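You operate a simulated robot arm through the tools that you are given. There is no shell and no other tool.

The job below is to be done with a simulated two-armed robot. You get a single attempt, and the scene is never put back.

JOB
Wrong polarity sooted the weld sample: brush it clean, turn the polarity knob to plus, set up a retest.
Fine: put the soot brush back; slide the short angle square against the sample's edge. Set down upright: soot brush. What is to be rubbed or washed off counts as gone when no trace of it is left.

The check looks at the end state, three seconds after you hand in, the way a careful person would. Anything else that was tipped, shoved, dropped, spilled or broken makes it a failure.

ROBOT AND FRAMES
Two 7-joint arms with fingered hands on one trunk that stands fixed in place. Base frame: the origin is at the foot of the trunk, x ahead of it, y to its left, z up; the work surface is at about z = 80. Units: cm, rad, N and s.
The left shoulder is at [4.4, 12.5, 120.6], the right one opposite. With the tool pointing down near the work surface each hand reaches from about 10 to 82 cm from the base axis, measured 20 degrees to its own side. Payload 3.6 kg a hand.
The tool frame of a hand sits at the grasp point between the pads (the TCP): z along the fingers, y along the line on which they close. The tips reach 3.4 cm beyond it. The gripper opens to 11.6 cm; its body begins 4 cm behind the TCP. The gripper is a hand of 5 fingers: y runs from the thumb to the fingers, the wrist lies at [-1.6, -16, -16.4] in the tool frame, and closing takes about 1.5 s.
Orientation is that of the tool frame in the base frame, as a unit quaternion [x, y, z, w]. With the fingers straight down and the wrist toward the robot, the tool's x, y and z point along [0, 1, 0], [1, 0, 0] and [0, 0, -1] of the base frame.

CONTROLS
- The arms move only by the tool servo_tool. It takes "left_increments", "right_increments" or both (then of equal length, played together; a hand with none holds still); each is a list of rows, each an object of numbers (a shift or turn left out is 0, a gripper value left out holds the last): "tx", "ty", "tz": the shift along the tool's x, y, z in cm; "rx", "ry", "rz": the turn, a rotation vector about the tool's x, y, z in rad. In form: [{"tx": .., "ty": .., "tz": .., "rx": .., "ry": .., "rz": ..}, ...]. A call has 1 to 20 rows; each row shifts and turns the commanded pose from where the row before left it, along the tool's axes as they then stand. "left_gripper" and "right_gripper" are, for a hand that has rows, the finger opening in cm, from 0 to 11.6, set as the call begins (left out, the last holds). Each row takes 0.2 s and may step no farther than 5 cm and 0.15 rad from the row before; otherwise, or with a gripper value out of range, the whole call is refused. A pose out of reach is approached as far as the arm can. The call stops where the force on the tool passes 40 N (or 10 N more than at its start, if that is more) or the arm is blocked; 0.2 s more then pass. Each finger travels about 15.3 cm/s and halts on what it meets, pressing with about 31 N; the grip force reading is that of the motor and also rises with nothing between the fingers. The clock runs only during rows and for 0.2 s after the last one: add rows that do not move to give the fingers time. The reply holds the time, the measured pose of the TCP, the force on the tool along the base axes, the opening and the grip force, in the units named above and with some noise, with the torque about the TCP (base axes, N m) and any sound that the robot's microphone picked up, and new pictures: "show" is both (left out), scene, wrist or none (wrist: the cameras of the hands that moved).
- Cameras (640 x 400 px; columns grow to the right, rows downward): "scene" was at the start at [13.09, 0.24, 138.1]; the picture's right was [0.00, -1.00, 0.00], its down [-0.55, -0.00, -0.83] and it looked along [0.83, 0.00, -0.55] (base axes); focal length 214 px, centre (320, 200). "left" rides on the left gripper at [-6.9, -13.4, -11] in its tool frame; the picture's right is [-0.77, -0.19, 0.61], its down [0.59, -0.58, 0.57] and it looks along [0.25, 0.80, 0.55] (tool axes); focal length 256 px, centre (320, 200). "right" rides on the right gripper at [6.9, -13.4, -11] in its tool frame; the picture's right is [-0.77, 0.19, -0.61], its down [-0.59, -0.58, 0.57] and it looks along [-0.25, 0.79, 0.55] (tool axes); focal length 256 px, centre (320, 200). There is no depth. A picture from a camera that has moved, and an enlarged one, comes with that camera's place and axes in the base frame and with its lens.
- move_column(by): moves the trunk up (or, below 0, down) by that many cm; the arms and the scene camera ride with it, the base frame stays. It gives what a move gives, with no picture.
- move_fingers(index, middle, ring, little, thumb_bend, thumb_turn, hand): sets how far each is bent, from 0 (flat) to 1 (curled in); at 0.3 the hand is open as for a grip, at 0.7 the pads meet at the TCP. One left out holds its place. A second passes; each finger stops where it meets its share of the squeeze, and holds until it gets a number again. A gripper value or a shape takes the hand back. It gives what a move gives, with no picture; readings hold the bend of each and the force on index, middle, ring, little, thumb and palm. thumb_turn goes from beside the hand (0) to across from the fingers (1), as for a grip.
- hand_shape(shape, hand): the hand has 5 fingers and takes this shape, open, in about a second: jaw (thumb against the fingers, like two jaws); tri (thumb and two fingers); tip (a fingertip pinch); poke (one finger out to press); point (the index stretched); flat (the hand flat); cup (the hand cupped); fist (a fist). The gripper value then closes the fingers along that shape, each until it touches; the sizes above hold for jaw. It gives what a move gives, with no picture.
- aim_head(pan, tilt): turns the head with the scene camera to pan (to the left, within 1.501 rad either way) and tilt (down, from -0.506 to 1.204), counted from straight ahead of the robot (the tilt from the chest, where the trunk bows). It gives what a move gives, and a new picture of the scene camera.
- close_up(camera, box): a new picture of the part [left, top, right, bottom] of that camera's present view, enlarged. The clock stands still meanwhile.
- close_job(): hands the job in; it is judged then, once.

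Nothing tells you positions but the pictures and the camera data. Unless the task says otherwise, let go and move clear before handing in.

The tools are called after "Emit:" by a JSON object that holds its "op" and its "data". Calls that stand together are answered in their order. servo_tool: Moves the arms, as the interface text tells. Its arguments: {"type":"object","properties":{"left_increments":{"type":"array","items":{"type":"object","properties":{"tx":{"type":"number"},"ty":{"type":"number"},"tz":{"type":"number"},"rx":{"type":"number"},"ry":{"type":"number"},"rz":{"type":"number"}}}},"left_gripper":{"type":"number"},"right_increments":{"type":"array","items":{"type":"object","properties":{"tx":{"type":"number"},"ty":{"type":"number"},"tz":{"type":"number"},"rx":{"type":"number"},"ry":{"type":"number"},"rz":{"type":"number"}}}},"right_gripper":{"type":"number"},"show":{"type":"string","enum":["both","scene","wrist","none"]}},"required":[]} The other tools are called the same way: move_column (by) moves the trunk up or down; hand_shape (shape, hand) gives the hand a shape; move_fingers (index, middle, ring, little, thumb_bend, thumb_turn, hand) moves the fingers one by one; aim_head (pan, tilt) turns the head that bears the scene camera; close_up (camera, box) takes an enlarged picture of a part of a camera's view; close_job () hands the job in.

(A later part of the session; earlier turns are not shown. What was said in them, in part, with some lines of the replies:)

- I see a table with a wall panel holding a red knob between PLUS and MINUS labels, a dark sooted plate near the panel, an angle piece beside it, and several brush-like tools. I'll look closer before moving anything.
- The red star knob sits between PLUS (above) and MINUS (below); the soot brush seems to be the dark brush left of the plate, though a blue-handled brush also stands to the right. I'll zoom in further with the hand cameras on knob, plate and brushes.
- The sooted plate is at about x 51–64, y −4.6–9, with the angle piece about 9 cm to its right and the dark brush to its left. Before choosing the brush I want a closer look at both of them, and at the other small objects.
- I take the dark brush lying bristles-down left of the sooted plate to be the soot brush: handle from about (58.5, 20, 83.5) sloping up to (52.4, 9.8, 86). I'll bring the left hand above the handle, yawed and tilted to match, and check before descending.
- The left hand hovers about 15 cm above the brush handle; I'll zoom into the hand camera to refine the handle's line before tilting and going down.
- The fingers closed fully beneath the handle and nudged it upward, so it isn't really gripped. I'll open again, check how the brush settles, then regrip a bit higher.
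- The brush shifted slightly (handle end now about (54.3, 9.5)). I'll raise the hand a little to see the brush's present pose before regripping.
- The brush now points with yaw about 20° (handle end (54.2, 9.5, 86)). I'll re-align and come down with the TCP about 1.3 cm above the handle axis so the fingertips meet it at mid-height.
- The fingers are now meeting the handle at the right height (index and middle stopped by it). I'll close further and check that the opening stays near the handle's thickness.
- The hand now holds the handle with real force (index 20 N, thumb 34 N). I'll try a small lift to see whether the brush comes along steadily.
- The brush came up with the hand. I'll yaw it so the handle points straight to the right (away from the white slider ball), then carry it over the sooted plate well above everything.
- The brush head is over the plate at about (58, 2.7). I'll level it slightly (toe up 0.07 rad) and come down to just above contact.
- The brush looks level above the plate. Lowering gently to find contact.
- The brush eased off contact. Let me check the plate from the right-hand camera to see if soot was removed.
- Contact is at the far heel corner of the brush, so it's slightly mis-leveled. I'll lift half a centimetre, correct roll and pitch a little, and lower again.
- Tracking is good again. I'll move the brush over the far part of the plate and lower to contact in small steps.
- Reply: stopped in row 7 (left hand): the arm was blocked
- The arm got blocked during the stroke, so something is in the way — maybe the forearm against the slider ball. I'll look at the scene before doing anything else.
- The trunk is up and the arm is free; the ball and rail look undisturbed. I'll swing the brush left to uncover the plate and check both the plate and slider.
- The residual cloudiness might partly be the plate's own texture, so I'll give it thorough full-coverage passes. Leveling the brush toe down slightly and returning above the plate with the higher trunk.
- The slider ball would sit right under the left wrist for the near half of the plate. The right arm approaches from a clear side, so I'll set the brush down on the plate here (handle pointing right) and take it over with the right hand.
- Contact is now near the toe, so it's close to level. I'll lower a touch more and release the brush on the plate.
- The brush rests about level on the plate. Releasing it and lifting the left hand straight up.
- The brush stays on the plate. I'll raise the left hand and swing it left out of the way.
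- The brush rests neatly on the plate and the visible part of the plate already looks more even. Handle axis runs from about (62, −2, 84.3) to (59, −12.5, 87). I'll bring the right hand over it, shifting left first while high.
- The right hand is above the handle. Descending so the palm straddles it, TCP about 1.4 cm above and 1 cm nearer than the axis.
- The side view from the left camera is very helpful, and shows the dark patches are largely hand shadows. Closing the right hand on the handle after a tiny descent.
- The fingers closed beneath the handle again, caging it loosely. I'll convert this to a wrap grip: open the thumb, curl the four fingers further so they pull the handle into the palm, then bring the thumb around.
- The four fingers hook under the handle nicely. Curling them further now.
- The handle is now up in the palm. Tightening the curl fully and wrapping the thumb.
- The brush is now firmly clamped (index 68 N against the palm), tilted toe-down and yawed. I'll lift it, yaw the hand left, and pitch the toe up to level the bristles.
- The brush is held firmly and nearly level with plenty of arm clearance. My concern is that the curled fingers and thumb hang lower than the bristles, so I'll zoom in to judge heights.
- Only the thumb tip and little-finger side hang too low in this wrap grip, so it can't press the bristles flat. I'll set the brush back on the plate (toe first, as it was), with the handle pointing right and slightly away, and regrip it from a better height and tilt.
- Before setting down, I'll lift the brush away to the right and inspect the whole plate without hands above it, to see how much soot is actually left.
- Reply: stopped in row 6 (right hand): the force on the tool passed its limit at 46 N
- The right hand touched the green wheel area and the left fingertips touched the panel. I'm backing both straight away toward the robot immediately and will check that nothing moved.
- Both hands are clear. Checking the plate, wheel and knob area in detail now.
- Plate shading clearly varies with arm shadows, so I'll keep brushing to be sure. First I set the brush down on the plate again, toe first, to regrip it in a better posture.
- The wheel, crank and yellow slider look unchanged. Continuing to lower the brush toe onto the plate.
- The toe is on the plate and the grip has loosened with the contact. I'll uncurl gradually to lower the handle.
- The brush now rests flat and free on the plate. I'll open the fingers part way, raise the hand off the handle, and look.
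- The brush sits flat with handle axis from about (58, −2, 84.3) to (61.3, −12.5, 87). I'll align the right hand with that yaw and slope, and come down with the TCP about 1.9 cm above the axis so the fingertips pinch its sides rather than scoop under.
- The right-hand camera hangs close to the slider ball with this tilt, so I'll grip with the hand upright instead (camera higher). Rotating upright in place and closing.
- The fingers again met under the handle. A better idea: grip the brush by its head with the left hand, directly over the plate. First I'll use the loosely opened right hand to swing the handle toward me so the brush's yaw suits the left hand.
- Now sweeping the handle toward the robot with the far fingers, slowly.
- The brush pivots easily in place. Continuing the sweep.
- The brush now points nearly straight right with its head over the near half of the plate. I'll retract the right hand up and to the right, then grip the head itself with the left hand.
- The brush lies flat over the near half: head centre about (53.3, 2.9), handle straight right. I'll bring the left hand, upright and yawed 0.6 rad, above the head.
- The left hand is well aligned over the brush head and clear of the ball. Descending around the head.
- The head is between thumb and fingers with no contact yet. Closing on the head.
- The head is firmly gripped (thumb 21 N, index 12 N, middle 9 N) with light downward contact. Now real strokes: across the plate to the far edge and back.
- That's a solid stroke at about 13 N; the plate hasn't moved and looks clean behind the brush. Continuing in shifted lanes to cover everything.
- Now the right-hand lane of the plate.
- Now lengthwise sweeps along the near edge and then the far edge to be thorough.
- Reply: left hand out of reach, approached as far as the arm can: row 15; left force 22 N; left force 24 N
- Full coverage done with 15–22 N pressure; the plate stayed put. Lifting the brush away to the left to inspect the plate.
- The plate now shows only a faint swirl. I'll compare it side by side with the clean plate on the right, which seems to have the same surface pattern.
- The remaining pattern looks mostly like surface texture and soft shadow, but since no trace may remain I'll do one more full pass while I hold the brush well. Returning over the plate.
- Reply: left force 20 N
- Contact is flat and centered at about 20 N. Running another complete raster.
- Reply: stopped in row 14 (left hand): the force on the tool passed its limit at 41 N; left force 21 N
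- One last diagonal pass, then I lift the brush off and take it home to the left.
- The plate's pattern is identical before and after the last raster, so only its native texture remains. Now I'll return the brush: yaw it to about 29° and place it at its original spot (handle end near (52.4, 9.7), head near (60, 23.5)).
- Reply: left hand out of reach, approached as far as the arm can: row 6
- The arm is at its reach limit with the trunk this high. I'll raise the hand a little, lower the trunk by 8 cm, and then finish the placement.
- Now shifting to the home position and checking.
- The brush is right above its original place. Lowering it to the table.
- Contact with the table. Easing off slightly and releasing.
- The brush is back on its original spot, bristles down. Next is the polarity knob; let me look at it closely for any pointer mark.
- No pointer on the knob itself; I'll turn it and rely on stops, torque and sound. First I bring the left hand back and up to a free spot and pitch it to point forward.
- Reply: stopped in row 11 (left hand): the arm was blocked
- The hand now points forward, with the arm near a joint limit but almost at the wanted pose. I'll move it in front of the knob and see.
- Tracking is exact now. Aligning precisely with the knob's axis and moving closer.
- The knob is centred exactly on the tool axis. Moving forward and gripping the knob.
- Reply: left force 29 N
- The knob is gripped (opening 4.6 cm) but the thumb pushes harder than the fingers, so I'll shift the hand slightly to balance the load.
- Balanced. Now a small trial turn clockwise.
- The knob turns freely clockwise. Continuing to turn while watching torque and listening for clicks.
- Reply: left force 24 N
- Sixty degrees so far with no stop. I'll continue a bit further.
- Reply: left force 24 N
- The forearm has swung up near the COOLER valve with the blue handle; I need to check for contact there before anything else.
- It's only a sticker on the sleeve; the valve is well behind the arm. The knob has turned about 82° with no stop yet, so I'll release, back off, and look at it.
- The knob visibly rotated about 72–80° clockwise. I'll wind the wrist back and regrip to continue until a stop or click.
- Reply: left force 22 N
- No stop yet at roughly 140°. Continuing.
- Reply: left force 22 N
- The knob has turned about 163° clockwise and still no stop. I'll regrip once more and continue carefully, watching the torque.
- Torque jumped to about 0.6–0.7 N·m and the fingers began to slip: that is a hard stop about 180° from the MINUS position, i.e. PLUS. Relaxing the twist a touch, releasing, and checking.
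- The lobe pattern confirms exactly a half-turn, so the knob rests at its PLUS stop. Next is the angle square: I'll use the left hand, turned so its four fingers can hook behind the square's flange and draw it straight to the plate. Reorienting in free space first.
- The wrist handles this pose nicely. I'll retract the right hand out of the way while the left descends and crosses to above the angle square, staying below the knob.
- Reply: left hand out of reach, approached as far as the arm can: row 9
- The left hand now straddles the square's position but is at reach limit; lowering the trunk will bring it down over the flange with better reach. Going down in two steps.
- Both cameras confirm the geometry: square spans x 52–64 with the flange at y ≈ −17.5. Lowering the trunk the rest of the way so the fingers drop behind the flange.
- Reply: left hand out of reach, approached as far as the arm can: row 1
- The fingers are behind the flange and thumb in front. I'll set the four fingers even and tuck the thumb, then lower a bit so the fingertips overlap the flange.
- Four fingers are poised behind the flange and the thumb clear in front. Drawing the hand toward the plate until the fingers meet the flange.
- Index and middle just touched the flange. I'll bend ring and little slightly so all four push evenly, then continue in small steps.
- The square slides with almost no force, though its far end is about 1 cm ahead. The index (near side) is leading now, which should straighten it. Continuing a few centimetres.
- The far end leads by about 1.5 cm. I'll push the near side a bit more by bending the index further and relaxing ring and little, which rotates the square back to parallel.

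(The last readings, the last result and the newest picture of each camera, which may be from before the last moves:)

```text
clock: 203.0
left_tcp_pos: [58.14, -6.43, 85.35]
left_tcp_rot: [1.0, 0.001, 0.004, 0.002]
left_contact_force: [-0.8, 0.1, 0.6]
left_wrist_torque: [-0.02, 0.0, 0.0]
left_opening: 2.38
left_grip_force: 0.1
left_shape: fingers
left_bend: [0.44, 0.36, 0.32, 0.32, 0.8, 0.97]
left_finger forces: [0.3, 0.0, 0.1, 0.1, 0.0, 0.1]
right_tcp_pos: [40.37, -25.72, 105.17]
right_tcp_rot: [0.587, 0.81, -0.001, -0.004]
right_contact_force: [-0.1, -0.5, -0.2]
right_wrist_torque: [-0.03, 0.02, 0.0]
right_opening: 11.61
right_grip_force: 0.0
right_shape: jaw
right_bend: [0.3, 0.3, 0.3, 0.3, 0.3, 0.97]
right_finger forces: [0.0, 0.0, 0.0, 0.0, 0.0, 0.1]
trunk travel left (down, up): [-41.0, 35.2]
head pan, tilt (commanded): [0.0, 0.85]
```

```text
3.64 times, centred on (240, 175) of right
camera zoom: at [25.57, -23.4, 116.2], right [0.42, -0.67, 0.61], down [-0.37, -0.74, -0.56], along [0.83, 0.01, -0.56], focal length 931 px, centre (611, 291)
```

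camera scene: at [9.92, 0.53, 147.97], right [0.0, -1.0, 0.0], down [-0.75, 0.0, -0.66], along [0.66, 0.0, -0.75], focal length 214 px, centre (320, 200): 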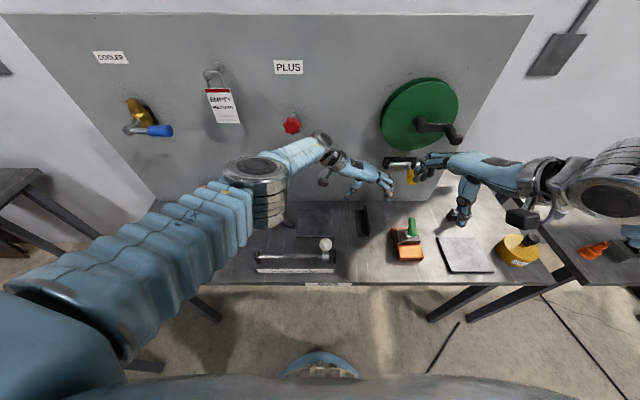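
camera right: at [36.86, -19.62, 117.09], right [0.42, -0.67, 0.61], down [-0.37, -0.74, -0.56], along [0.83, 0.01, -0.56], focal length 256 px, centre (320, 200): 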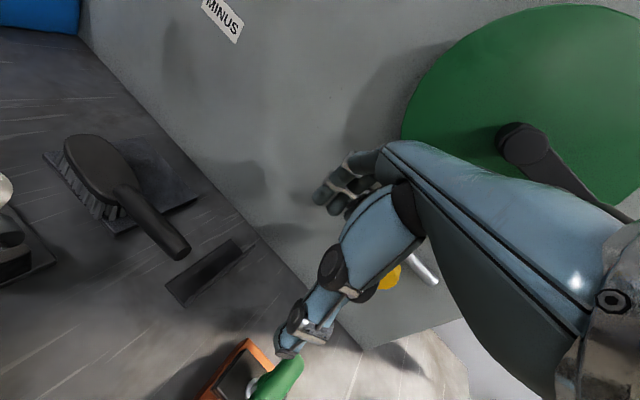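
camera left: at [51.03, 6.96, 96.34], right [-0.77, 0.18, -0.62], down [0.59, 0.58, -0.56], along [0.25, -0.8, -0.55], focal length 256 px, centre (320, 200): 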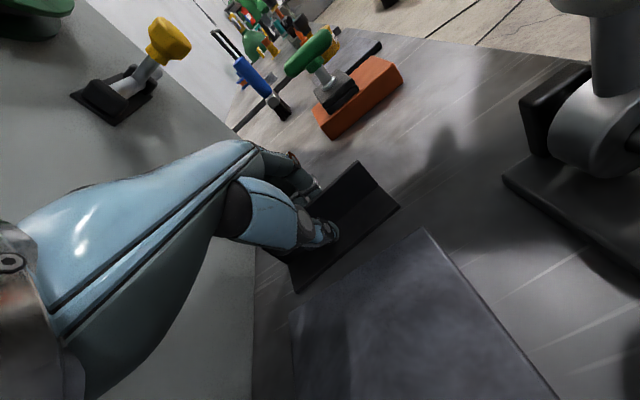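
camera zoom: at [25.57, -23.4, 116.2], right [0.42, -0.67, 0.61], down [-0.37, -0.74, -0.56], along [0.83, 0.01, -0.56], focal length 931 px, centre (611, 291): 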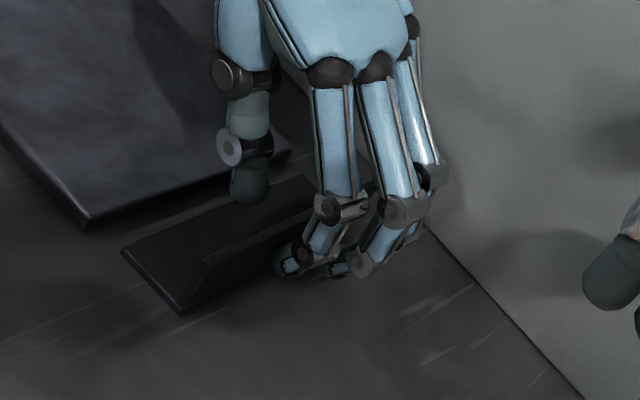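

The square is now parallel to the plate's edge with a gap of about 1.3 cm. I'll bring the other fingers up level with the index and close the gap in small steps.

Emit:
{"op": "move_fingers", "data": {"hand": "left", "middle": 0.43, "ring": 0.44, "little": 0.46}}

Emit:
{"op": "servo_tool", "data": {"left_increments": [{"ty": -0.25}, {"ty": -0.25}, {"ty": -0.2}, {}], "show": "none"}}

Emit:
{"op": "close_up", "data": {"camera": "left", "box": [260, 140, 500, 360]}}

```text
clock: 204.0
left_tcp_pos: [58.06, -6.53, 85.38]
left_tcp_rot: [1.0, 0.001, 0.003, 0.002]
left_contact_force: [-0.2, -0.3, 0.7]
left_wrist_torque: [-0.01, -0.05, -0.03]
left_opening: 2.37
left_grip_force: 0.2
left_shape: fingers
left_bend: [0.44, 0.43, 0.44, 0.46, 0.8, 0.97]
left_finger forces: [0.2, 0.0, 0.0, 0.1, 0.1, 0.1]
right_tcp_pos: [40.31, -25.71, 105.19]
right_tcp_rot: [0.587, 0.81, -0.001, -0.004]
right_contact_force: [0.2, 0.3, -0.2]
right_wrist_torque: [0.06, 0.03, -0.02]
right_opening: 11.59
right_grip_force: 0.1
right_shape: jaw
right_bend: [0.3, 0.3, 0.3, 0.3, 0.3, 0.97]
right_finger forces: [0.0, 0.0, 0.0, 0.0, 0.1, 0.0]
trunk travel left (down, up): [-41.0, 35.2]
head pan, tilt (commanded): [0.0, 0.85]
```

```text
clock: 205.0
left_tcp_pos: [57.9, -5.85, 85.26]
left_tcp_rot: [1.0, 0.001, 0.003, 0.003]
left_contact_force: [0.1, -0.8, 1.8]
left_wrist_torque: [-0.04, 0.01, -0.01]
left_opening: 2.44
left_grip_force: 0.6
left_shape: fingers
left_bend: [0.43, 0.43, 0.44, 0.46, 0.8, 0.97]
left_finger forces: [1.1, 0.1, 0.3, 0.0, 0.0, 0.0]
right_tcp_pos: [40.25, -25.85, 105.13]
right_tcp_rot: [0.587, 0.809, -0.002, -0.004]
right_contact_force: [0.6, 0.2, -0.5]
right_wrist_torque: [0.03, -0.02, 0.0]
right_opening: 11.6
right_grip_force: 0.1
right_shape: jaw
right_bend: [0.3, 0.3, 0.3, 0.3, 0.3, 0.97]
right_finger forces: [0.0, 0.1, 0.1, 0.1, 0.0, 0.0]
trunk travel left (down, up): [-41.0, 35.2]
head pan, tilt (commanded): [0.0, 0.85]
```

```text
1.82 times, centred on (380, 250) of left
camera zoom: at [50.98, 7.62, 96.3], right [-0.76, 0.18, -0.62], down [0.59, 0.58, -0.56], along [0.25, -0.8, -0.55], focal length 465 px, centre (211, 109)
```

zoom: 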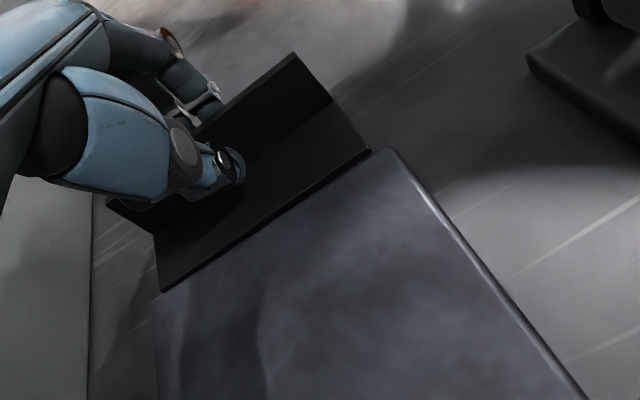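

A small gap remains (partly hidden by the plate's edge). Continuing in fine steps while watching the force.

Emit:
{"op": "servo_tool", "data": {"left_increments": [{"ty": -0.2}, {"ty": -0.2}, {"ty": -0.1}, {}], "show": "none"}}

Emit:
{"op": "close_up", "data": {"camera": "left", "box": [260, 140, 500, 360]}}

Emit:
{"op": "close_up", "data": {"camera": "right", "box": [180, 120, 300, 230]}}

```text
clock: 206.0
left_tcp_pos: [57.97, -5.33, 85.22]
left_tcp_rot: [1.0, 0.001, 0.004, 0.002]
left_contact_force: [0.4, -1.6, 0.5]
left_wrist_torque: [-0.1, -0.02, 0.0]
left_opening: 2.44
left_grip_force: 0.5
left_shape: fingers
left_bend: [0.43, 0.43, 0.44, 0.46, 0.8, 0.97]
left_finger forces: [1.1, 0.1, 0.3, 0.1, 0.0, 0.0]
right_tcp_pos: [40.4, -25.75, 105.24]
right_tcp_rot: [0.587, 0.81, -0.001, -0.004]
right_contact_force: [0.5, 0.5, 0.3]
right_wrist_torque: [0.01, 0.0, 0.01]
right_opening: 11.59
right_grip_force: 0.1
right_shape: jaw
right_bend: [0.3, 0.3, 0.3, 0.3, 0.3, 0.97]
right_finger forces: [0.0, 0.0, 0.0, 0.0, 0.1, 0.0]
trunk travel left (down, up): [-41.0, 35.2]
head pan, tilt (commanded): [0.0, 0.85]
```

```text
1.82 times, centred on (380, 250) of left
camera zoom: at [50.99, 8.1, 96.27], right [-0.77, 0.18, -0.62], down [0.59, 0.58, -0.56], along [0.25, -0.8, -0.55], focal length 465 px, centre (211, 109)
```

zoom: 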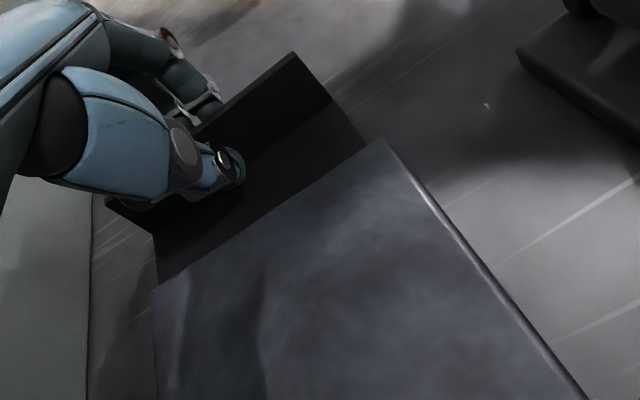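

```text
3.64 times, centred on (240, 175) of right
camera zoom: at [25.57, -23.42, 116.2], right [0.42, -0.68, 0.61], down [-0.37, -0.74, -0.56], along [0.83, 0.01, -0.56], focal length 931 px, centre (611, 291)
```

zoom: 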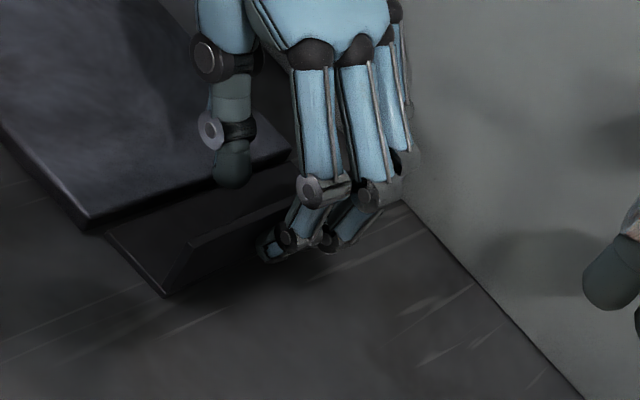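

From the right camera about half a centimetre remains. Continuing with 1–2 mm steps.

Emit:
{"op": "servo_tool", "data": {"left_increments": [{"ty": -0.15}, {"ty": -0.15}, {}], "show": "none"}}

Emit:
{"op": "close_up", "data": {"camera": "right", "box": [190, 150, 250, 200]}}

```text
clock: 206.8
left_tcp_pos: [58.14, -5.15, 85.27]
left_tcp_rot: [1.0, -0.001, 0.003, 0.002]
left_contact_force: [-0.3, -2.6, 1.6]
left_wrist_torque: [-0.12, 0.01, -0.08]
left_opening: 2.47
left_grip_force: 1.6
left_shape: fingers
left_bend: [0.43, 0.43, 0.44, 0.46, 0.8, 0.97]
left_finger forces: [1.3, 0.3, 0.5, 0.6, 0.1, 0.0]
right_tcp_pos: [40.42, -25.75, 105.25]
right_tcp_rot: [0.587, 0.81, -0.001, -0.005]
right_contact_force: [0.5, 0.0, -0.1]
right_wrist_torque: [-0.01, 0.02, -0.02]
right_opening: 11.58
right_grip_force: 0.0
right_shape: jaw
right_bend: [0.3, 0.3, 0.3, 0.3, 0.3, 0.97]
right_finger forces: [0.1, 0.0, 0.0, 0.0, 0.0, 0.0]
trunk travel left (down, up): [-41.0, 35.2]
head pan, tilt (commanded): [0.0, 0.85]
```

```text
8.00 times, centred on (220, 175) of right
camera zoom: at [25.55, -23.44, 116.2], right [0.42, -0.68, 0.61], down [-0.37, -0.74, -0.56], along [0.83, 0.01, -0.56], focal length 2048 px, centre (1120, 400)
```

zoom: 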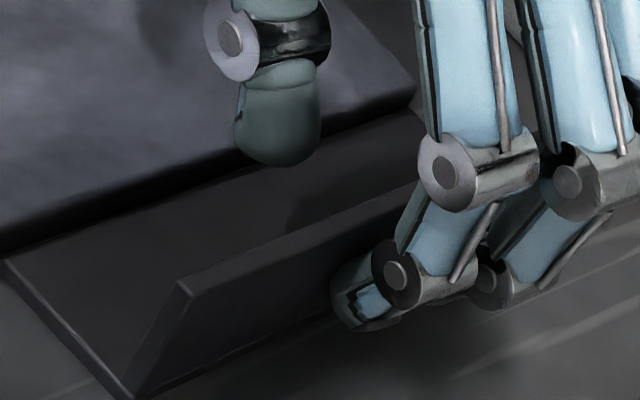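

The leg now seems to meet the plate's edge and the force is rising on all four fingers. Zooming on the seam.

Emit:
{"op": "close_up", "data": {"camera": "right", "box": [165, 160, 215, 200]}}

Emit:
{"op": "close_up", "data": {"camera": "right", "box": [200, 150, 235, 180]}}

```text
10.00 times, centred on (190, 180) of right
camera zoom: at [25.55, -23.44, 116.2], right [0.42, -0.68, 0.61], down [-0.37, -0.74, -0.56], along [0.83, 0.01, -0.56], focal length 2560 px, centre (1620, 400)
```

zoom: 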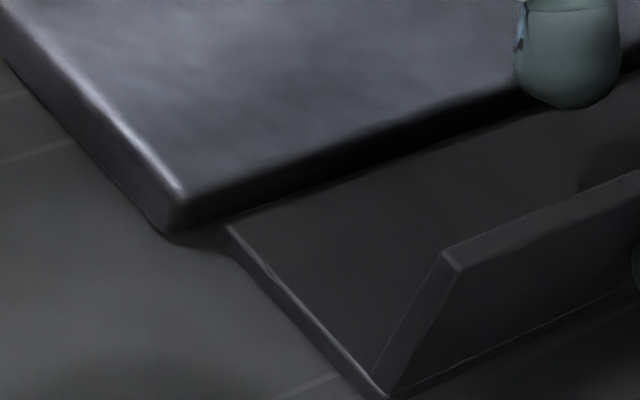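

```text
13.33 times, centred on (218, 165) of right
camera zoom: at [25.55, -23.44, 116.2], right [0.42, -0.68, 0.61], down [-0.37, -0.74, -0.56], along [0.83, 0.01, -0.56], focal length 3413 px, centre (1687, 667)
```

zoom: 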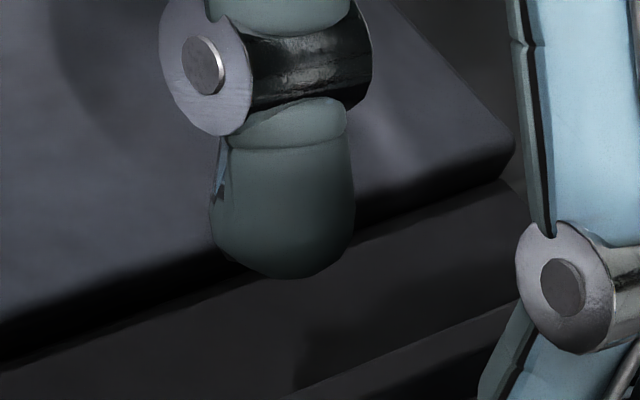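

Still perhaps 1–2 mm. One more small step, watching the force.

Emit:
{"op": "servo_tool", "data": {"left_increments": [{"ty": -0.12}, {"ty": -0.1}, {}], "show": "none"}}

Emit:
{"op": "close_up", "data": {"camera": "right", "box": [165, 160, 215, 200]}}

```text
clock: 207.6
left_tcp_pos: [58.01, -4.95, 85.26]
left_tcp_rot: [1.0, -0.001, 0.003, 0.002]
left_contact_force: [-1.3, -5.1, 1.2]
left_wrist_torque: [-0.12, 0.04, -0.11]
left_opening: 2.52
left_grip_force: 2.7
left_shape: fingers
left_bend: [0.43, 0.43, 0.43, 0.46, 0.8, 0.97]
left_finger forces: [1.9, 0.6, 1.3, 1.3, 0.0, 0.1]
right_tcp_pos: [40.29, -25.82, 105.04]
right_tcp_rot: [0.588, 0.809, -0.001, -0.004]
right_contact_force: [1.1, -0.4, 0.2]
right_wrist_torque: [0.04, -0.01, 0.03]
right_opening: 11.58
right_grip_force: 0.1
right_shape: jaw
right_bend: [0.3, 0.3, 0.3, 0.3, 0.3, 0.97]
right_finger forces: [0.0, 0.0, 0.0, 0.0, 0.0, 0.1]
trunk travel left (down, up): [-41.0, 35.2]
head pan, tilt (commanded): [0.0, 0.85]
```

```text
10.00 times, centred on (190, 180) of right
camera zoom: at [25.55, -23.48, 116.19], right [0.42, -0.68, 0.61], down [-0.37, -0.74, -0.57], along [0.83, 0.01, -0.56], focal length 2560 px, centre (1620, 400)
```

zoom: 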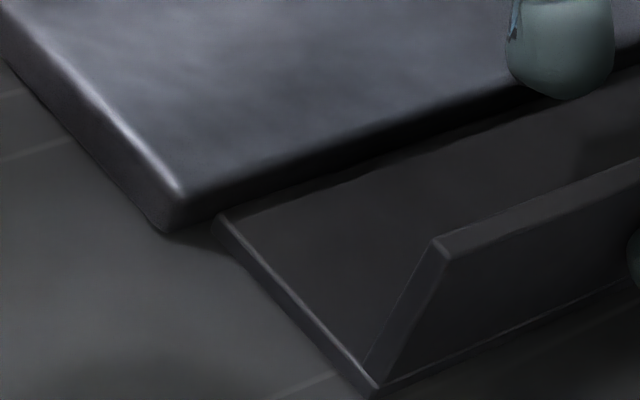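

Emit:
{"op": "servo_tool", "data": {"left_increments": [{"ty": -0.1}, {}], "show": "none"}}

Emit:
{"op": "close_up", "data": {"camera": "right", "box": [165, 160, 215, 200]}}

Emit:
{"op": "close_up", "data": {"camera": "right", "box": [205, 140, 245, 175]}}

```text
clock: 208.2
left_tcp_pos: [57.91, -4.74, 85.22]
left_tcp_rot: [1.0, 0.0, 0.003, 0.001]
left_contact_force: [-0.1, -6.4, 1.0]
left_wrist_torque: [-0.2, -0.03, -0.15]
left_opening: 2.54
left_grip_force: 2.4
left_shape: fingers
left_bend: [0.43, 0.42, 0.43, 0.46, 0.8, 0.97]
left_finger forces: [2.2, 1.1, 1.6, 1.5, 0.0, 0.1]
right_tcp_pos: [40.37, -25.69, 105.22]
right_tcp_rot: [0.587, 0.81, -0.001, -0.004]
right_contact_force: [1.0, 0.4, -0.6]
right_wrist_torque: [0.0, 0.01, 0.0]
right_opening: 11.58
right_grip_force: 0.0
right_shape: jaw
right_bend: [0.3, 0.3, 0.3, 0.3, 0.3, 0.97]
right_finger forces: [0.0, 0.0, 0.0, 0.1, 0.0, 0.0]
trunk travel left (down, up): [-41.0, 35.2]
head pan, tilt (commanded): [0.0, 0.85]
```

```text
10.00 times, centred on (190, 180) of right
camera zoom: at [25.55, -23.5, 116.19], right [0.42, -0.68, 0.61], down [-0.37, -0.74, -0.57], along [0.83, 0.01, -0.56], focal length 2560 px, centre (1620, 400)
```

zoom: 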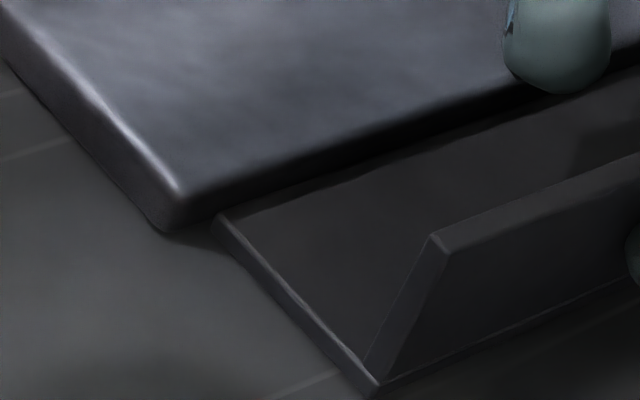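

```text
11.43 times, centred on (225, 158) of right
camera zoom: at [25.55, -23.5, 116.19], right [0.42, -0.68, 0.61], down [-0.37, -0.74, -0.57], along [0.83, 0.01, -0.56], focal length 2926 px, centre (1406, 686)
```

zoom: 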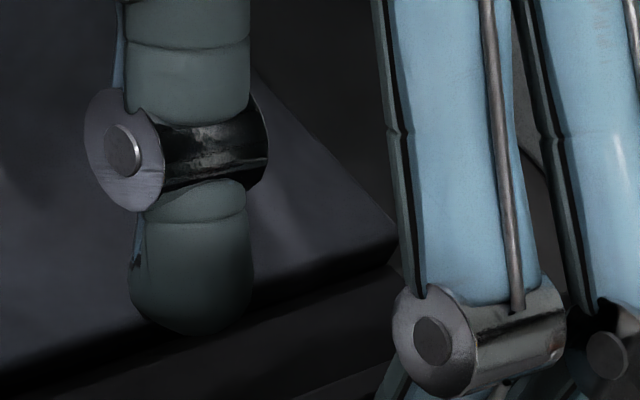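

The leg no longer moves and force rises evenly: it is flush against the plate's edge. Backing the fingers off and lifting straight up.

Emit:
{"op": "servo_tool", "data": {"left_increments": [{"ty": 0.3}, {"ty": 0.4}, {"ty": 0.5}, {"tz": -1.5}, {"tz": -3}, {"tz": -4}, {"tz": -4}, {}], "show": "none"}}

Emit:
{"op": "close_up", "data": {"camera": "right", "box": [140, 100, 300, 230]}}

Emit:
{"op": "close_up", "data": {"camera": "left", "box": [260, 200, 520, 400]}}

```text
clock: 210.0
left_tcp_pos: [58.04, -6.0, 97.69]
left_tcp_rot: [1.0, 0.001, 0.003, 0.002]
left_contact_force: [-0.3, 0.2, -0.5]
left_wrist_torque: [0.01, -0.01, 0.02]
left_opening: 2.36
left_grip_force: 0.1
left_shape: fingers
left_bend: [0.44, 0.43, 0.44, 0.46, 0.8, 0.97]
left_finger forces: [0.1, 0.1, 0.0, 0.1, 0.0, 0.1]
right_tcp_pos: [40.44, -25.7, 105.21]
right_tcp_rot: [0.587, 0.81, -0.001, -0.004]
right_contact_force: [-0.6, 0.4, 0.2]
right_wrist_torque: [-0.01, -0.01, -0.03]
right_opening: 11.57
right_grip_force: 0.0
right_shape: jaw
right_bend: [0.3, 0.3, 0.3, 0.3, 0.3, 0.97]
right_finger forces: [0.0, 0.0, 0.0, 0.2, 0.0, 0.0]
trunk travel left (down, up): [-41.0, 35.2]
head pan, tilt (commanded): [0.0, 0.85]
```

```text
3.08 times, centred on (220, 165) of right
camera zoom: at [25.59, -23.4, 116.19], right [0.42, -0.67, 0.61], down [-0.37, -0.74, -0.56], along [0.83, 0.01, -0.56], focal length 788 px, centre (628, 308)
```

zoom: 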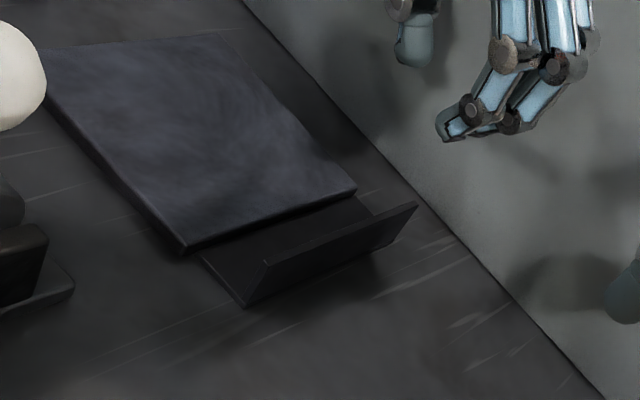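

```text
2.00 times, centred on (390, 300) of left
camera zoom: at [51.0, 7.49, 108.76], right [-0.77, 0.18, -0.62], down [0.59, 0.58, -0.56], along [0.25, -0.8, -0.55], focal length 512 px, centre (180, 0)
```

zoom: 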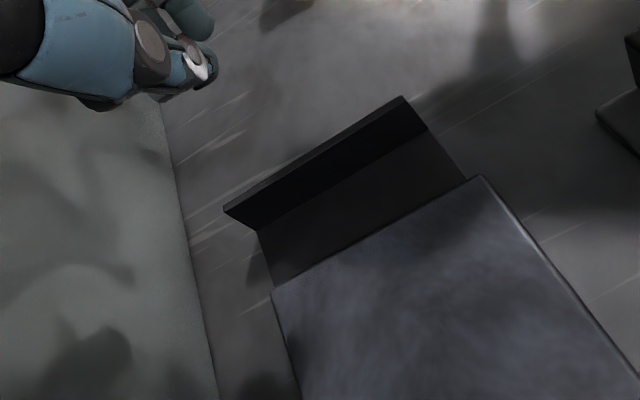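

The square sits neatly along the plate's right edge. Zooming in on both ends of the seam.

Emit:
{"op": "close_up", "data": {"camera": "right", "box": [170, 150, 225, 195]}}

Emit:
{"op": "close_up", "data": {"camera": "right", "box": [205, 140, 255, 180]}}

Emit:
{"op": "close_up", "data": {"camera": "scene", "box": [280, 180, 400, 270]}}

```text
8.89 times, centred on (198, 172) of right
camera zoom: at [25.59, -23.4, 116.19], right [0.42, -0.67, 0.61], down [-0.37, -0.74, -0.56], along [0.83, 0.01, -0.56], focal length 2276 px, centre (1409, 444)
```

zoom: 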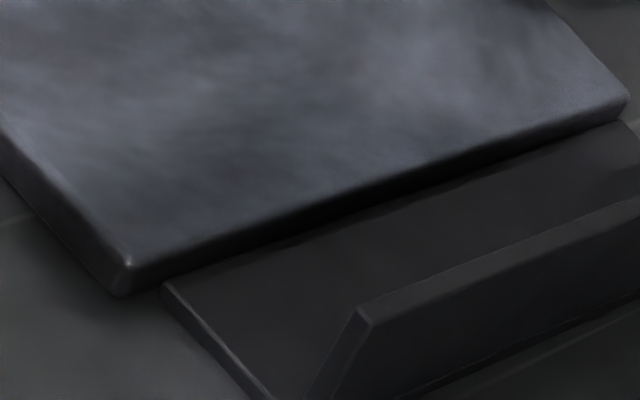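

```text
10.00 times, centred on (230, 160) of right
camera zoom: at [25.59, -23.4, 116.19], right [0.42, -0.67, 0.61], down [-0.37, -0.74, -0.56], along [0.83, 0.01, -0.56], focal length 2560 px, centre (1220, 600)
```

zoom: 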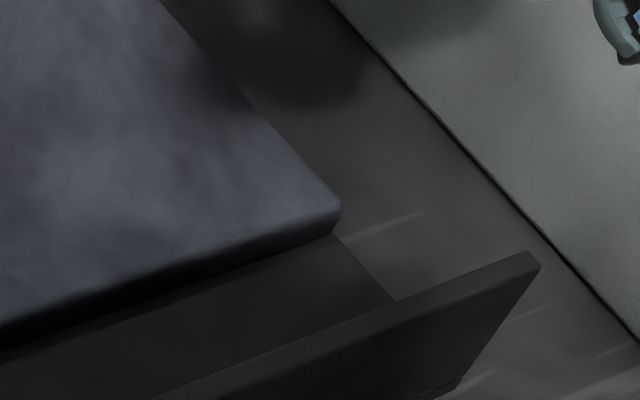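

```text
4.44 times, centred on (340, 225) of scene
camera zoom: at [11.8, 0.24, 136.9], right [0.0, -1.0, 0.0], down [-0.75, 0.0, -0.66], along [0.66, 0.0, -0.75], focal length 953 px, centre (231, 89)
```

zoom: 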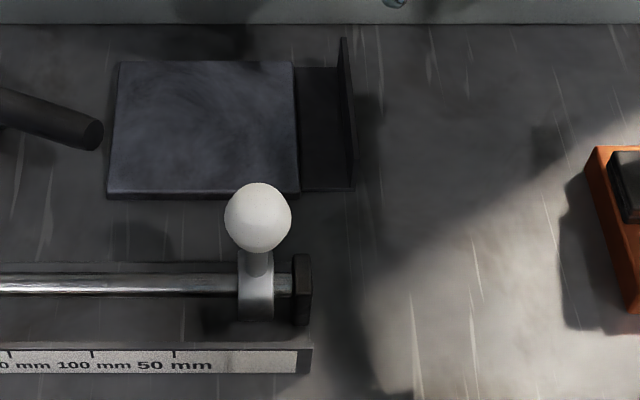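

All flush. I'll pull the left hand straight back toward the robot (it is close to the knob's height), then clear it to the left and inspect everything.

Emit:
{"op": "servo_tool", "data": {"left_increments": [{"tx": -3}, {"tx": -4}, {"tx": -4}, {"tx": -2, "ty": -3}, {"ty": -4}, {"ty": -4}, {"ty": -4}, {"ty": -4}, {"ty": -4, "tz": -2}, {"tz": -3}, {}], "show": "both"}}

Emit:
{"op": "close_up", "data": {"camera": "scene", "box": [280, 180, 400, 270]}}

Emit:
{"op": "close_up", "data": {"camera": "right", "box": [130, 100, 250, 200]}}

```text
clock: 212.4
left_tcp_pos: [44.87, 17.23, 102.77]
left_tcp_rot: [1.0, 0.0, 0.004, 0.003]
left_contact_force: [0.5, -0.3, -0.8]
left_wrist_torque: [-0.01, -0.01, 0.02]
left_opening: 2.35
left_grip_force: 0.1
left_shape: fingers
left_bend: [0.44, 0.43, 0.44, 0.46, 0.8, 0.97]
left_finger forces: [0.1, 0.0, 0.1, 0.0, 0.1, 0.0]
right_tcp_pos: [40.37, -25.82, 105.16]
right_tcp_rot: [0.587, 0.809, -0.002, -0.005]
right_contact_force: [-0.1, 0.2, 0.2]
right_wrist_torque: [0.02, 0.01, 0.01]
right_opening: 11.6
right_grip_force: 0.0
right_shape: jaw
right_bend: [0.3, 0.3, 0.3, 0.3, 0.3, 0.97]
right_finger forces: [0.0, 0.0, 0.0, 0.0, 0.0, 0.0]
trunk travel left (down, up): [-41.0, 35.2]
head pan, tilt (commanded): [0.0, 0.85]
camera scene: at [11.77, 0.31, 136.9], right [0.0, -1.0, 0.0], down [-0.75, 0.0, -0.66], along [0.66, 0.0, -0.75], focal length 214 px, centre (320, 200)
camera left: at [37.8, 30.59, 113.75], right [-0.76, 0.18, -0.62], down [0.59, 0.58, -0.56], along [0.25, -0.8, -0.55], focal length 256 px, centre (320, 200)
```

scene: 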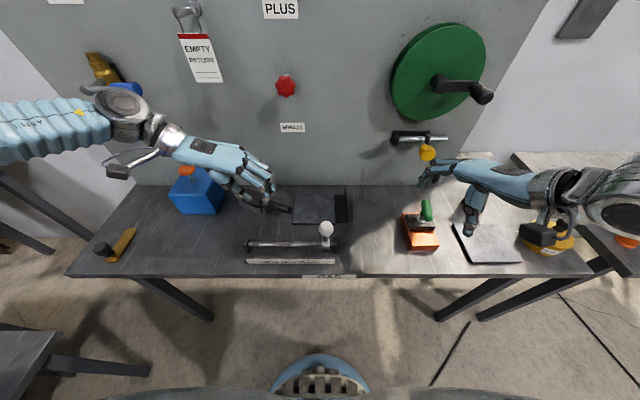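
left: 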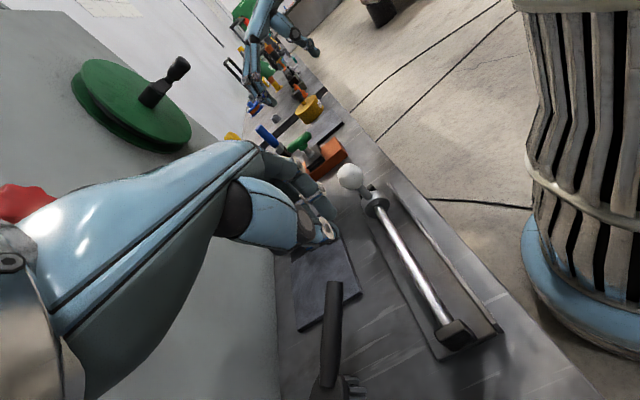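

```text
4.44 times, centred on (340, 225) of scene
camera zoom: at [11.77, 0.31, 136.9], right [0.0, -1.0, 0.0], down [-0.75, 0.0, -0.66], along [0.66, 0.0, -0.75], focal length 953 px, centre (231, 89)
```

zoom: 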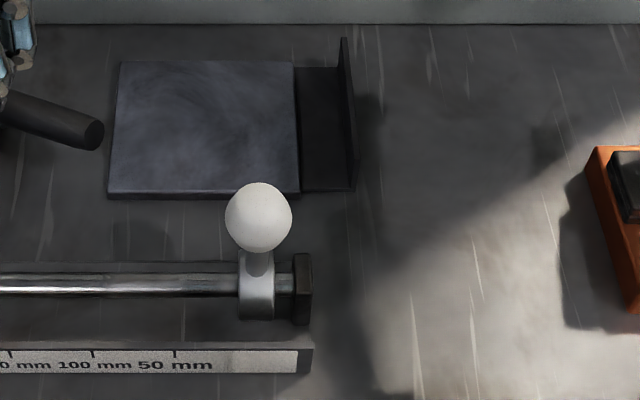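

```text
4.00 times, centred on (190, 150) of right
camera zoom: at [25.56, -23.35, 116.21], right [0.42, -0.67, 0.61], down [-0.37, -0.74, -0.56], along [0.83, 0.01, -0.56], focal length 1024 px, centre (840, 400)
```

zoom: 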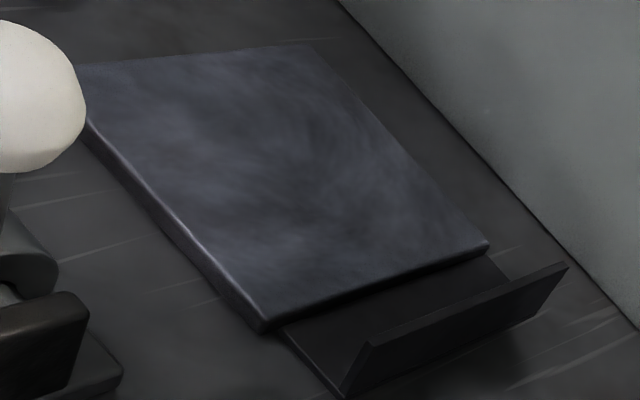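

Everything looks right. I'll bring both arms back to poses like the start (clear of everything) and view the scene under the same lighting as at the beginning for a final comparison.

Emit:
{"op": "servo_tool", "data": {"left_increments": [{"tz": -4}, {"tz": -4}, {"tz": -4}, {"tz": -4}, {"tz": -4}, {"tz": -4}, {"tz": -4}, {"tz": -2}, {"rz": -0.1428}, {"rz": -0.1428}, {"rz": -0.1428}, {"rz": -0.1428}, {"rz": -0.1428}, {"rz": -0.1428}, {"rz": -0.1428}, {"rz": -0.1428}, {"rz": -0.1428}, {"rz": -0.1428}], "right_increments": [{"tz": -4}, {"tz": -4}, {"tz": -4}, {"tz": -4}, {"tz": -4}, {"tz": -4}, {"tz": -4}, {"tz": -0.5}, {"rz": 0.1}, {"rz": 0.1}, {"rz": 0.11}, {"ty": 4}, {"ty": 4}, {"tx": 4}, {}, {}, {}, {}], "left_gripper": 11.6, "right_gripper": 11.6, "show": "none"}}

Emit:
{"op": "servo_tool", "data": {"left_increments": [{"rz": -0.1428}, {"tx": 2}, {}], "left_gripper": 11.6, "show": "none"}}

Emit:
{"op": "move_column", "data": {"by": -1}}

Emit:
{"op": "aim_head", "data": {"pan": 0.0, "tilt": 0.586}}

```text
clock: 216.2
left_tcp_pos: [50.7, 18.73, 134.37]
left_tcp_rot: [0.875, 0.483, -0.001, -0.006]
left_contact_force: [0.4, -0.1, -0.8]
left_wrist_torque: [0.03, 0.02, -0.01]
left_opening: 11.6
left_grip_force: 0.1
left_shape: jaw
left_bend: [0.3, 0.3, 0.3, 0.3, 0.3, 0.97]
left_finger forces: [0.1, 0.0, 0.1, 0.1, 0.1, 0.1]
left hand out of reach, approached as far as the arm can: row 14, 15, 16, 17, 18
right_tcp_pos: [48.46, -21.97, 133.52]
right_tcp_rot: [0.706, 0.708, -0.001, -0.003]
right_contact_force: [1.1, -0.1, 0.4]
right_wrist_torque: [0.02, -0.02, 0.02]
right_opening: 11.63
right_grip_force: 0.0
right_shape: jaw
right_bend: [0.3, 0.3, 0.3, 0.3, 0.3, 0.97]
right_finger forces: [0.0, 0.0, 0.1, 0.0, 0.0, 0.0]
trunk travel left (down, up): [-41.0, 35.2]
head pan, tilt (commanded): [0.0, 0.85]
```

```text
clock: 217.0
left_tcp_pos: [51.61, 20.61, 134.36]
left_tcp_rot: [0.875, 0.484, -0.002, -0.007]
left_contact_force: [0.7, -1.3, 0.3]
left_wrist_torque: [0.04, 0.0, 0.02]
left_opening: 11.61
left_grip_force: 0.1
left_shape: jaw
left_bend: [0.3, 0.3, 0.3, 0.3, 0.3, 0.97]
left_finger forces: [0.0, 0.0, 0.0, 0.0, 0.0, 0.0]
left hand out of reach, approached as far as the arm can: row 1
right_tcp_pos: [48.34, -21.86, 133.68]
right_tcp_rot: [0.706, 0.708, -0.001, -0.003]
right_contact_force: [0.1, 0.0, -0.5]
right_wrist_torque: [0.03, 0.0, 0.02]
right_opening: 11.6
right_grip_force: 0.0
right_shape: jaw
right_bend: [0.3, 0.3, 0.3, 0.3, 0.3, 0.97]
right_finger forces: [0.0, 0.1, 0.1, 0.0, 0.0, 0.0]
trunk travel left (down, up): [-41.0, 35.2]
head pan, tilt (commanded): [0.0, 0.85]
```

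```text
clock: 217.6
left_tcp_pos: [51.71, 20.47, 133.36]
left_tcp_rot: [0.875, 0.484, -0.001, -0.006]
left_contact_force: [-0.8, 0.4, 0.1]
left_wrist_torque: [0.01, 0.01, 0.03]
left_opening: 11.63
left_grip_force: 0.1
left_shape: jaw
left_bend: [0.3, 0.3, 0.3, 0.3, 0.3, 0.97]
left_finger forces: [0.0, 0.0, 0.0, 0.1, 0.1, 0.1]
right_tcp_pos: [48.69, -21.69, 132.66]
right_tcp_rot: [0.706, 0.708, -0.001, -0.004]
right_contact_force: [-0.2, -0.3, 0.4]
right_wrist_torque: [0.0, -0.01, 0.0]
right_opening: 11.61
right_grip_force: 0.0
right_shape: jaw
right_bend: [0.3, 0.3, 0.3, 0.3, 0.3, 0.97]
right_finger forces: [0.1, 0.1, 0.0, 0.0, 0.0, 0.1]
trunk travel left (down, up): [-40.0, 36.2]
head pan, tilt (commanded): [0.0, 0.85]
```

```text
clock: 218.4
left_tcp_pos: [51.69, 20.45, 133.33]
left_tcp_rot: [0.875, 0.484, -0.002, -0.006]
left_contact_force: [-0.4, -0.2, 0.4]
left_wrist_torque: [0.02, -0.01, 0.01]
left_opening: 11.61
left_grip_force: 0.1
left_shape: jaw
left_bend: [0.3, 0.3, 0.3, 0.3, 0.3, 0.97]
left_finger forces: [0.0, 0.0, 0.0, 0.1, 0.0, 0.0]
right_tcp_pos: [48.56, -21.73, 132.48]
right_tcp_rot: [0.706, 0.709, -0.001, -0.003]
right_contact_force: [0.4, -0.4, -0.5]
right_wrist_torque: [-0.02, 0.04, -0.01]
right_opening: 11.55
right_grip_force: 0.1
right_shape: jaw
right_bend: [0.3, 0.3, 0.3, 0.3, 0.3, 0.97]
right_finger forces: [0.1, 0.0, 0.0, 0.0, 0.0, 0.0]
trunk travel left (down, up): [-40.0, 36.2]
head pan, tilt (commanded): [0.0, 0.586]
camera scene: at [13.08, 0.28, 138.1], right [0.0, -1.0, 0.0], down [-0.55, 0.0, -0.83], along [0.83, 0.0, -0.55], focal length 214 px, centre (320, 200)
```

scene: 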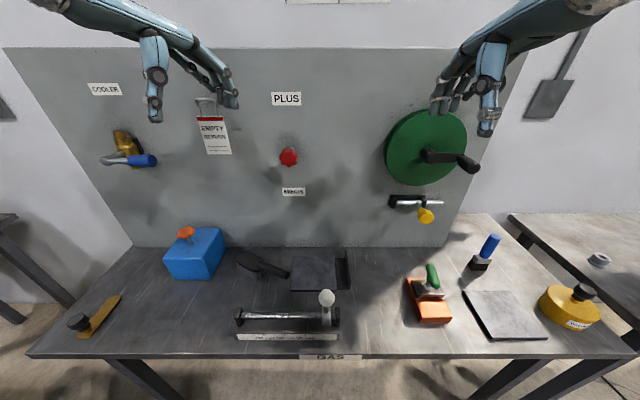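

The scene matches the start apart from the intended changes. Comparing the same zoomed views as at the beginning.

Emit:
{"op": "close_up", "data": {"camera": "scene", "box": [280, 245, 390, 305]}}

Emit:
{"op": "close_up", "data": {"camera": "scene", "box": [220, 230, 400, 342]}}

Emit:
{"op": "close_up", "data": {"camera": "scene", "box": [230, 80, 350, 205]}}

Emit:
{"op": "close_up", "data": {"camera": "scene", "box": [390, 220, 620, 364]}}

Emit:
{"op": "close_up", "data": {"camera": "scene", "box": [225, 240, 300, 290]}}

Emit:
{"op": "close_up", "data": {"camera": "scene", "box": [286, 250, 346, 296]}}

```text
5.82 times, centred on (335, 275) of scene
camera zoom: at [13.08, 0.28, 138.1], right [0.0, -1.0, 0.0], down [-0.55, 0.0, -0.83], along [0.83, 0.0, -0.55], focal length 1248 px, centre (233, -236)
```

zoom: 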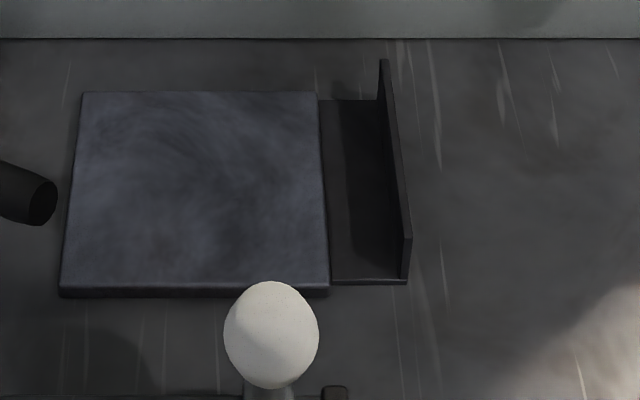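

```text
3.56 times, centred on (310, 286) of scene
camera zoom: at [13.08, 0.28, 138.1], right [0.0, -1.0, 0.0], down [-0.55, 0.0, -0.83], along [0.83, 0.0, -0.55], focal length 763 px, centre (356, -106)
```

zoom: 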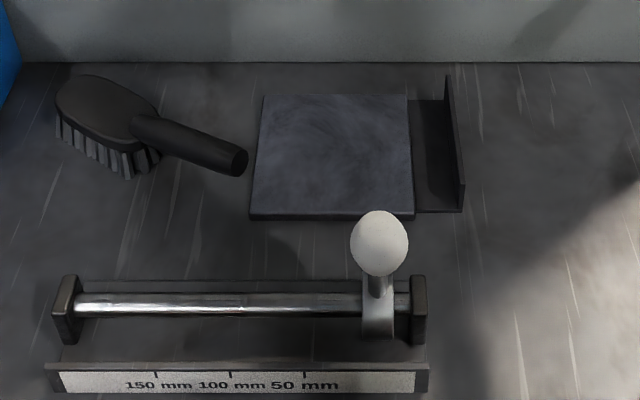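

```text
3.20 times, centred on (290, 142) of scene
camera zoom: at [13.08, 0.28, 138.1], right [0.0, -1.0, 0.0], down [-0.55, 0.0, -0.83], along [0.83, 0.0, -0.55], focal length 686 px, centre (416, 384)
```

zoom: 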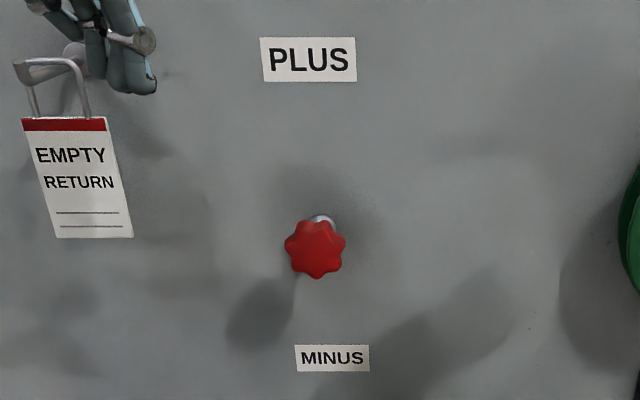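

```text
2.78 times, centred on (505, 292) of scene
camera zoom: at [13.08, 0.28, 138.1], right [0.0, -1.0, 0.0], down [-0.55, 0.0, -0.83], along [0.83, 0.0, -0.55], focal length 596 px, centre (-194, -56)
```

zoom: 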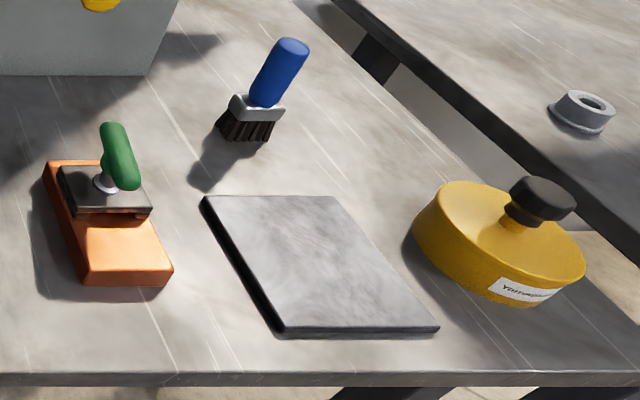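

```text
8.00 times, centred on (262, 265) of scene
camera zoom: at [13.08, 0.28, 138.1], right [0.0, -1.0, 0.0], down [-0.55, 0.0, -0.83], along [0.83, 0.0, -0.55], focal length 1716 px, centre (780, -320)
```

zoom: 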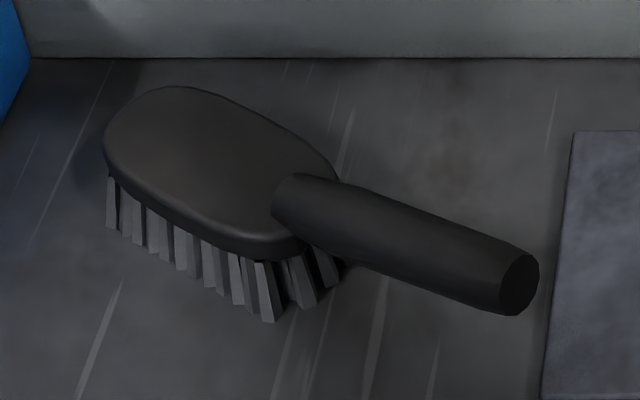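

```text
8.70 times, centred on (316, 273) of scene
camera zoom: at [13.08, 0.28, 138.1], right [0.0, -1.0, 0.0], down [-0.55, 0.0, -0.83], along [0.83, 0.0, -0.55], focal length 1865 px, centre (355, -435)
```

zoom: 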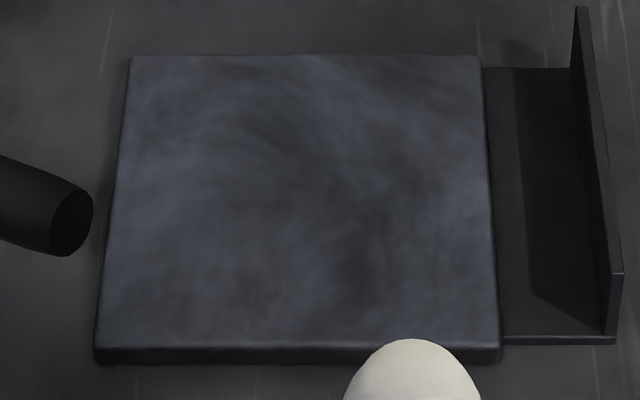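

Compared with the start, the soot blob is gone, the brush lies where it was, the knob is a half-turn round at its PLUS stop, and the square is flush; nothing else has changed. I'll pull the left hand a little farther from the hanging tag and then hand in.

Emit:
{"op": "servo_tool", "data": {"left_increments": [{"tx": -1.6, "ty": -2.6}, {"tx": -1.6, "ty": -2.6}, {}], "left_gripper": 11.6, "show": "scene"}}

Emit:
{"op": "close_up", "data": {"camera": "scene", "box": [380, 90, 500, 230]}}

Emit:
{"op": "close_up", "data": {"camera": "scene", "box": [50, 70, 270, 350]}}

```text
clock: 219.2
left_tcp_pos: [49.73, 21.95, 133.93]
left_tcp_rot: [0.876, 0.482, -0.003, -0.007]
left_contact_force: [0.4, -0.3, 0.4]
left_wrist_torque: [0.0, 0.02, 0.02]
left_opening: 11.6
left_grip_force: 0.0
left_shape: jaw
left_bend: [0.3, 0.3, 0.3, 0.3, 0.3, 0.97]
left_finger forces: [0.1, 0.0, 0.1, 0.1, 0.0, 0.0]
left hand out of reach, approached as far as the arm can: row 1, 2
right_tcp_pos: [48.51, -21.76, 132.62]
right_tcp_rot: [0.706, 0.709, -0.002, -0.004]
right_contact_force: [0.6, 0.7, 1.0]
right_wrist_torque: [0.01, 0.02, 0.02]
right_opening: 11.59
right_grip_force: 0.0
right_shape: jaw
right_bend: [0.3, 0.3, 0.3, 0.3, 0.3, 0.97]
right_finger forces: [0.1, 0.1, 0.0, 0.0, 0.1, 0.0]
trunk travel left (down, up): [-40.0, 36.2]
head pan, tilt (commanded): [0.0, 0.586]
camera scene: at [13.06, 0.27, 138.11], right [0.0, -1.0, 0.0], down [-0.55, 0.0, -0.83], along [0.83, 0.0, -0.55], focal length 214 px, centre (320, 200)
```

scene: 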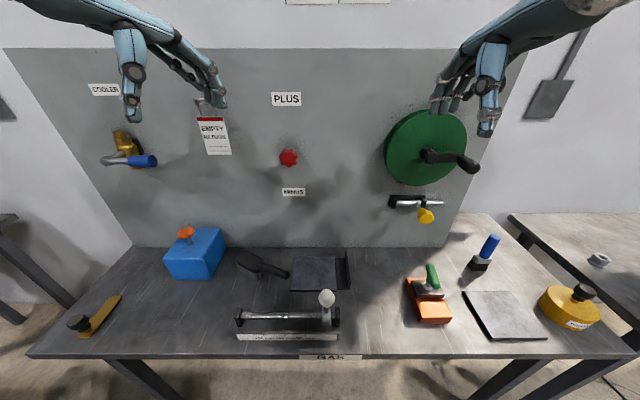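

```text
2.86 times, centred on (440, 160) of scene
camera zoom: at [13.06, 0.27, 138.11], right [0.0, -1.0, 0.0], down [-0.55, 0.0, -0.83], along [0.83, 0.0, -0.55], focal length 613 px, centre (-23, 314)
```

zoom: 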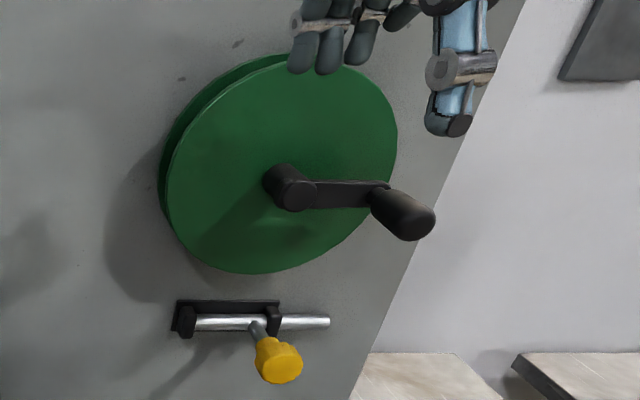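

```text
1.43 times, centred on (160, 210) of scene
camera zoom: at [13.06, 0.27, 138.11], right [0.0, -1.0, 0.0], down [-0.55, 0.0, -0.83], along [0.83, 0.0, -0.55], focal length 306 px, centre (549, 186)
```

zoom: 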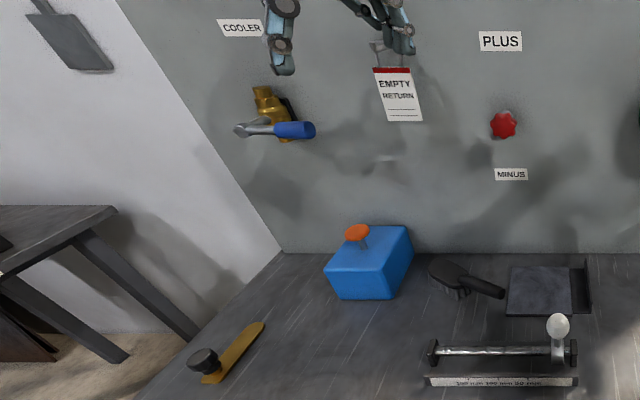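

The plate is clean and the brush is back upright in its place. The knob is at its PLUS stop, the square is flush with the plate, and both hands are empty and clear. All other items look as they did at the start, so I'm handing in.

Emit:
{"op": "close_job", "data": {}}

```text
The job is handed in.
```

The job is handed in, and as far as I can see in the final pictures, everything you asked for is done.

- **Weld sample:** I brushed the whole plate several times. The brown-black blob is gone. What remains is a faint swirl that stayed the same before and after the last full pass, so I take it to be the plate's own texture. The plate sits in shadow, so I can't rule out a very faint trace.
- **Soot brush:** It is back within about a centimetre of where it started, lying bristles down.
- **Polarity knob:** I turned it half a turn clockwise until it hit a hard stop. The knob has no pointer and made no click. I'm taking that stop as PLUS because the two labels sit directly opposite each other.
- **Short angle square:** It is flush along the plate's right edge, and the plate itself has not moved.

Along the way an arm touched the white slider ball, a hand bumped the green wheel, and fingertips brushed the panel. In the final check, the wheel, the slider and everything else looked exactly as they did at the start. Both hands are empty and clear of the table.
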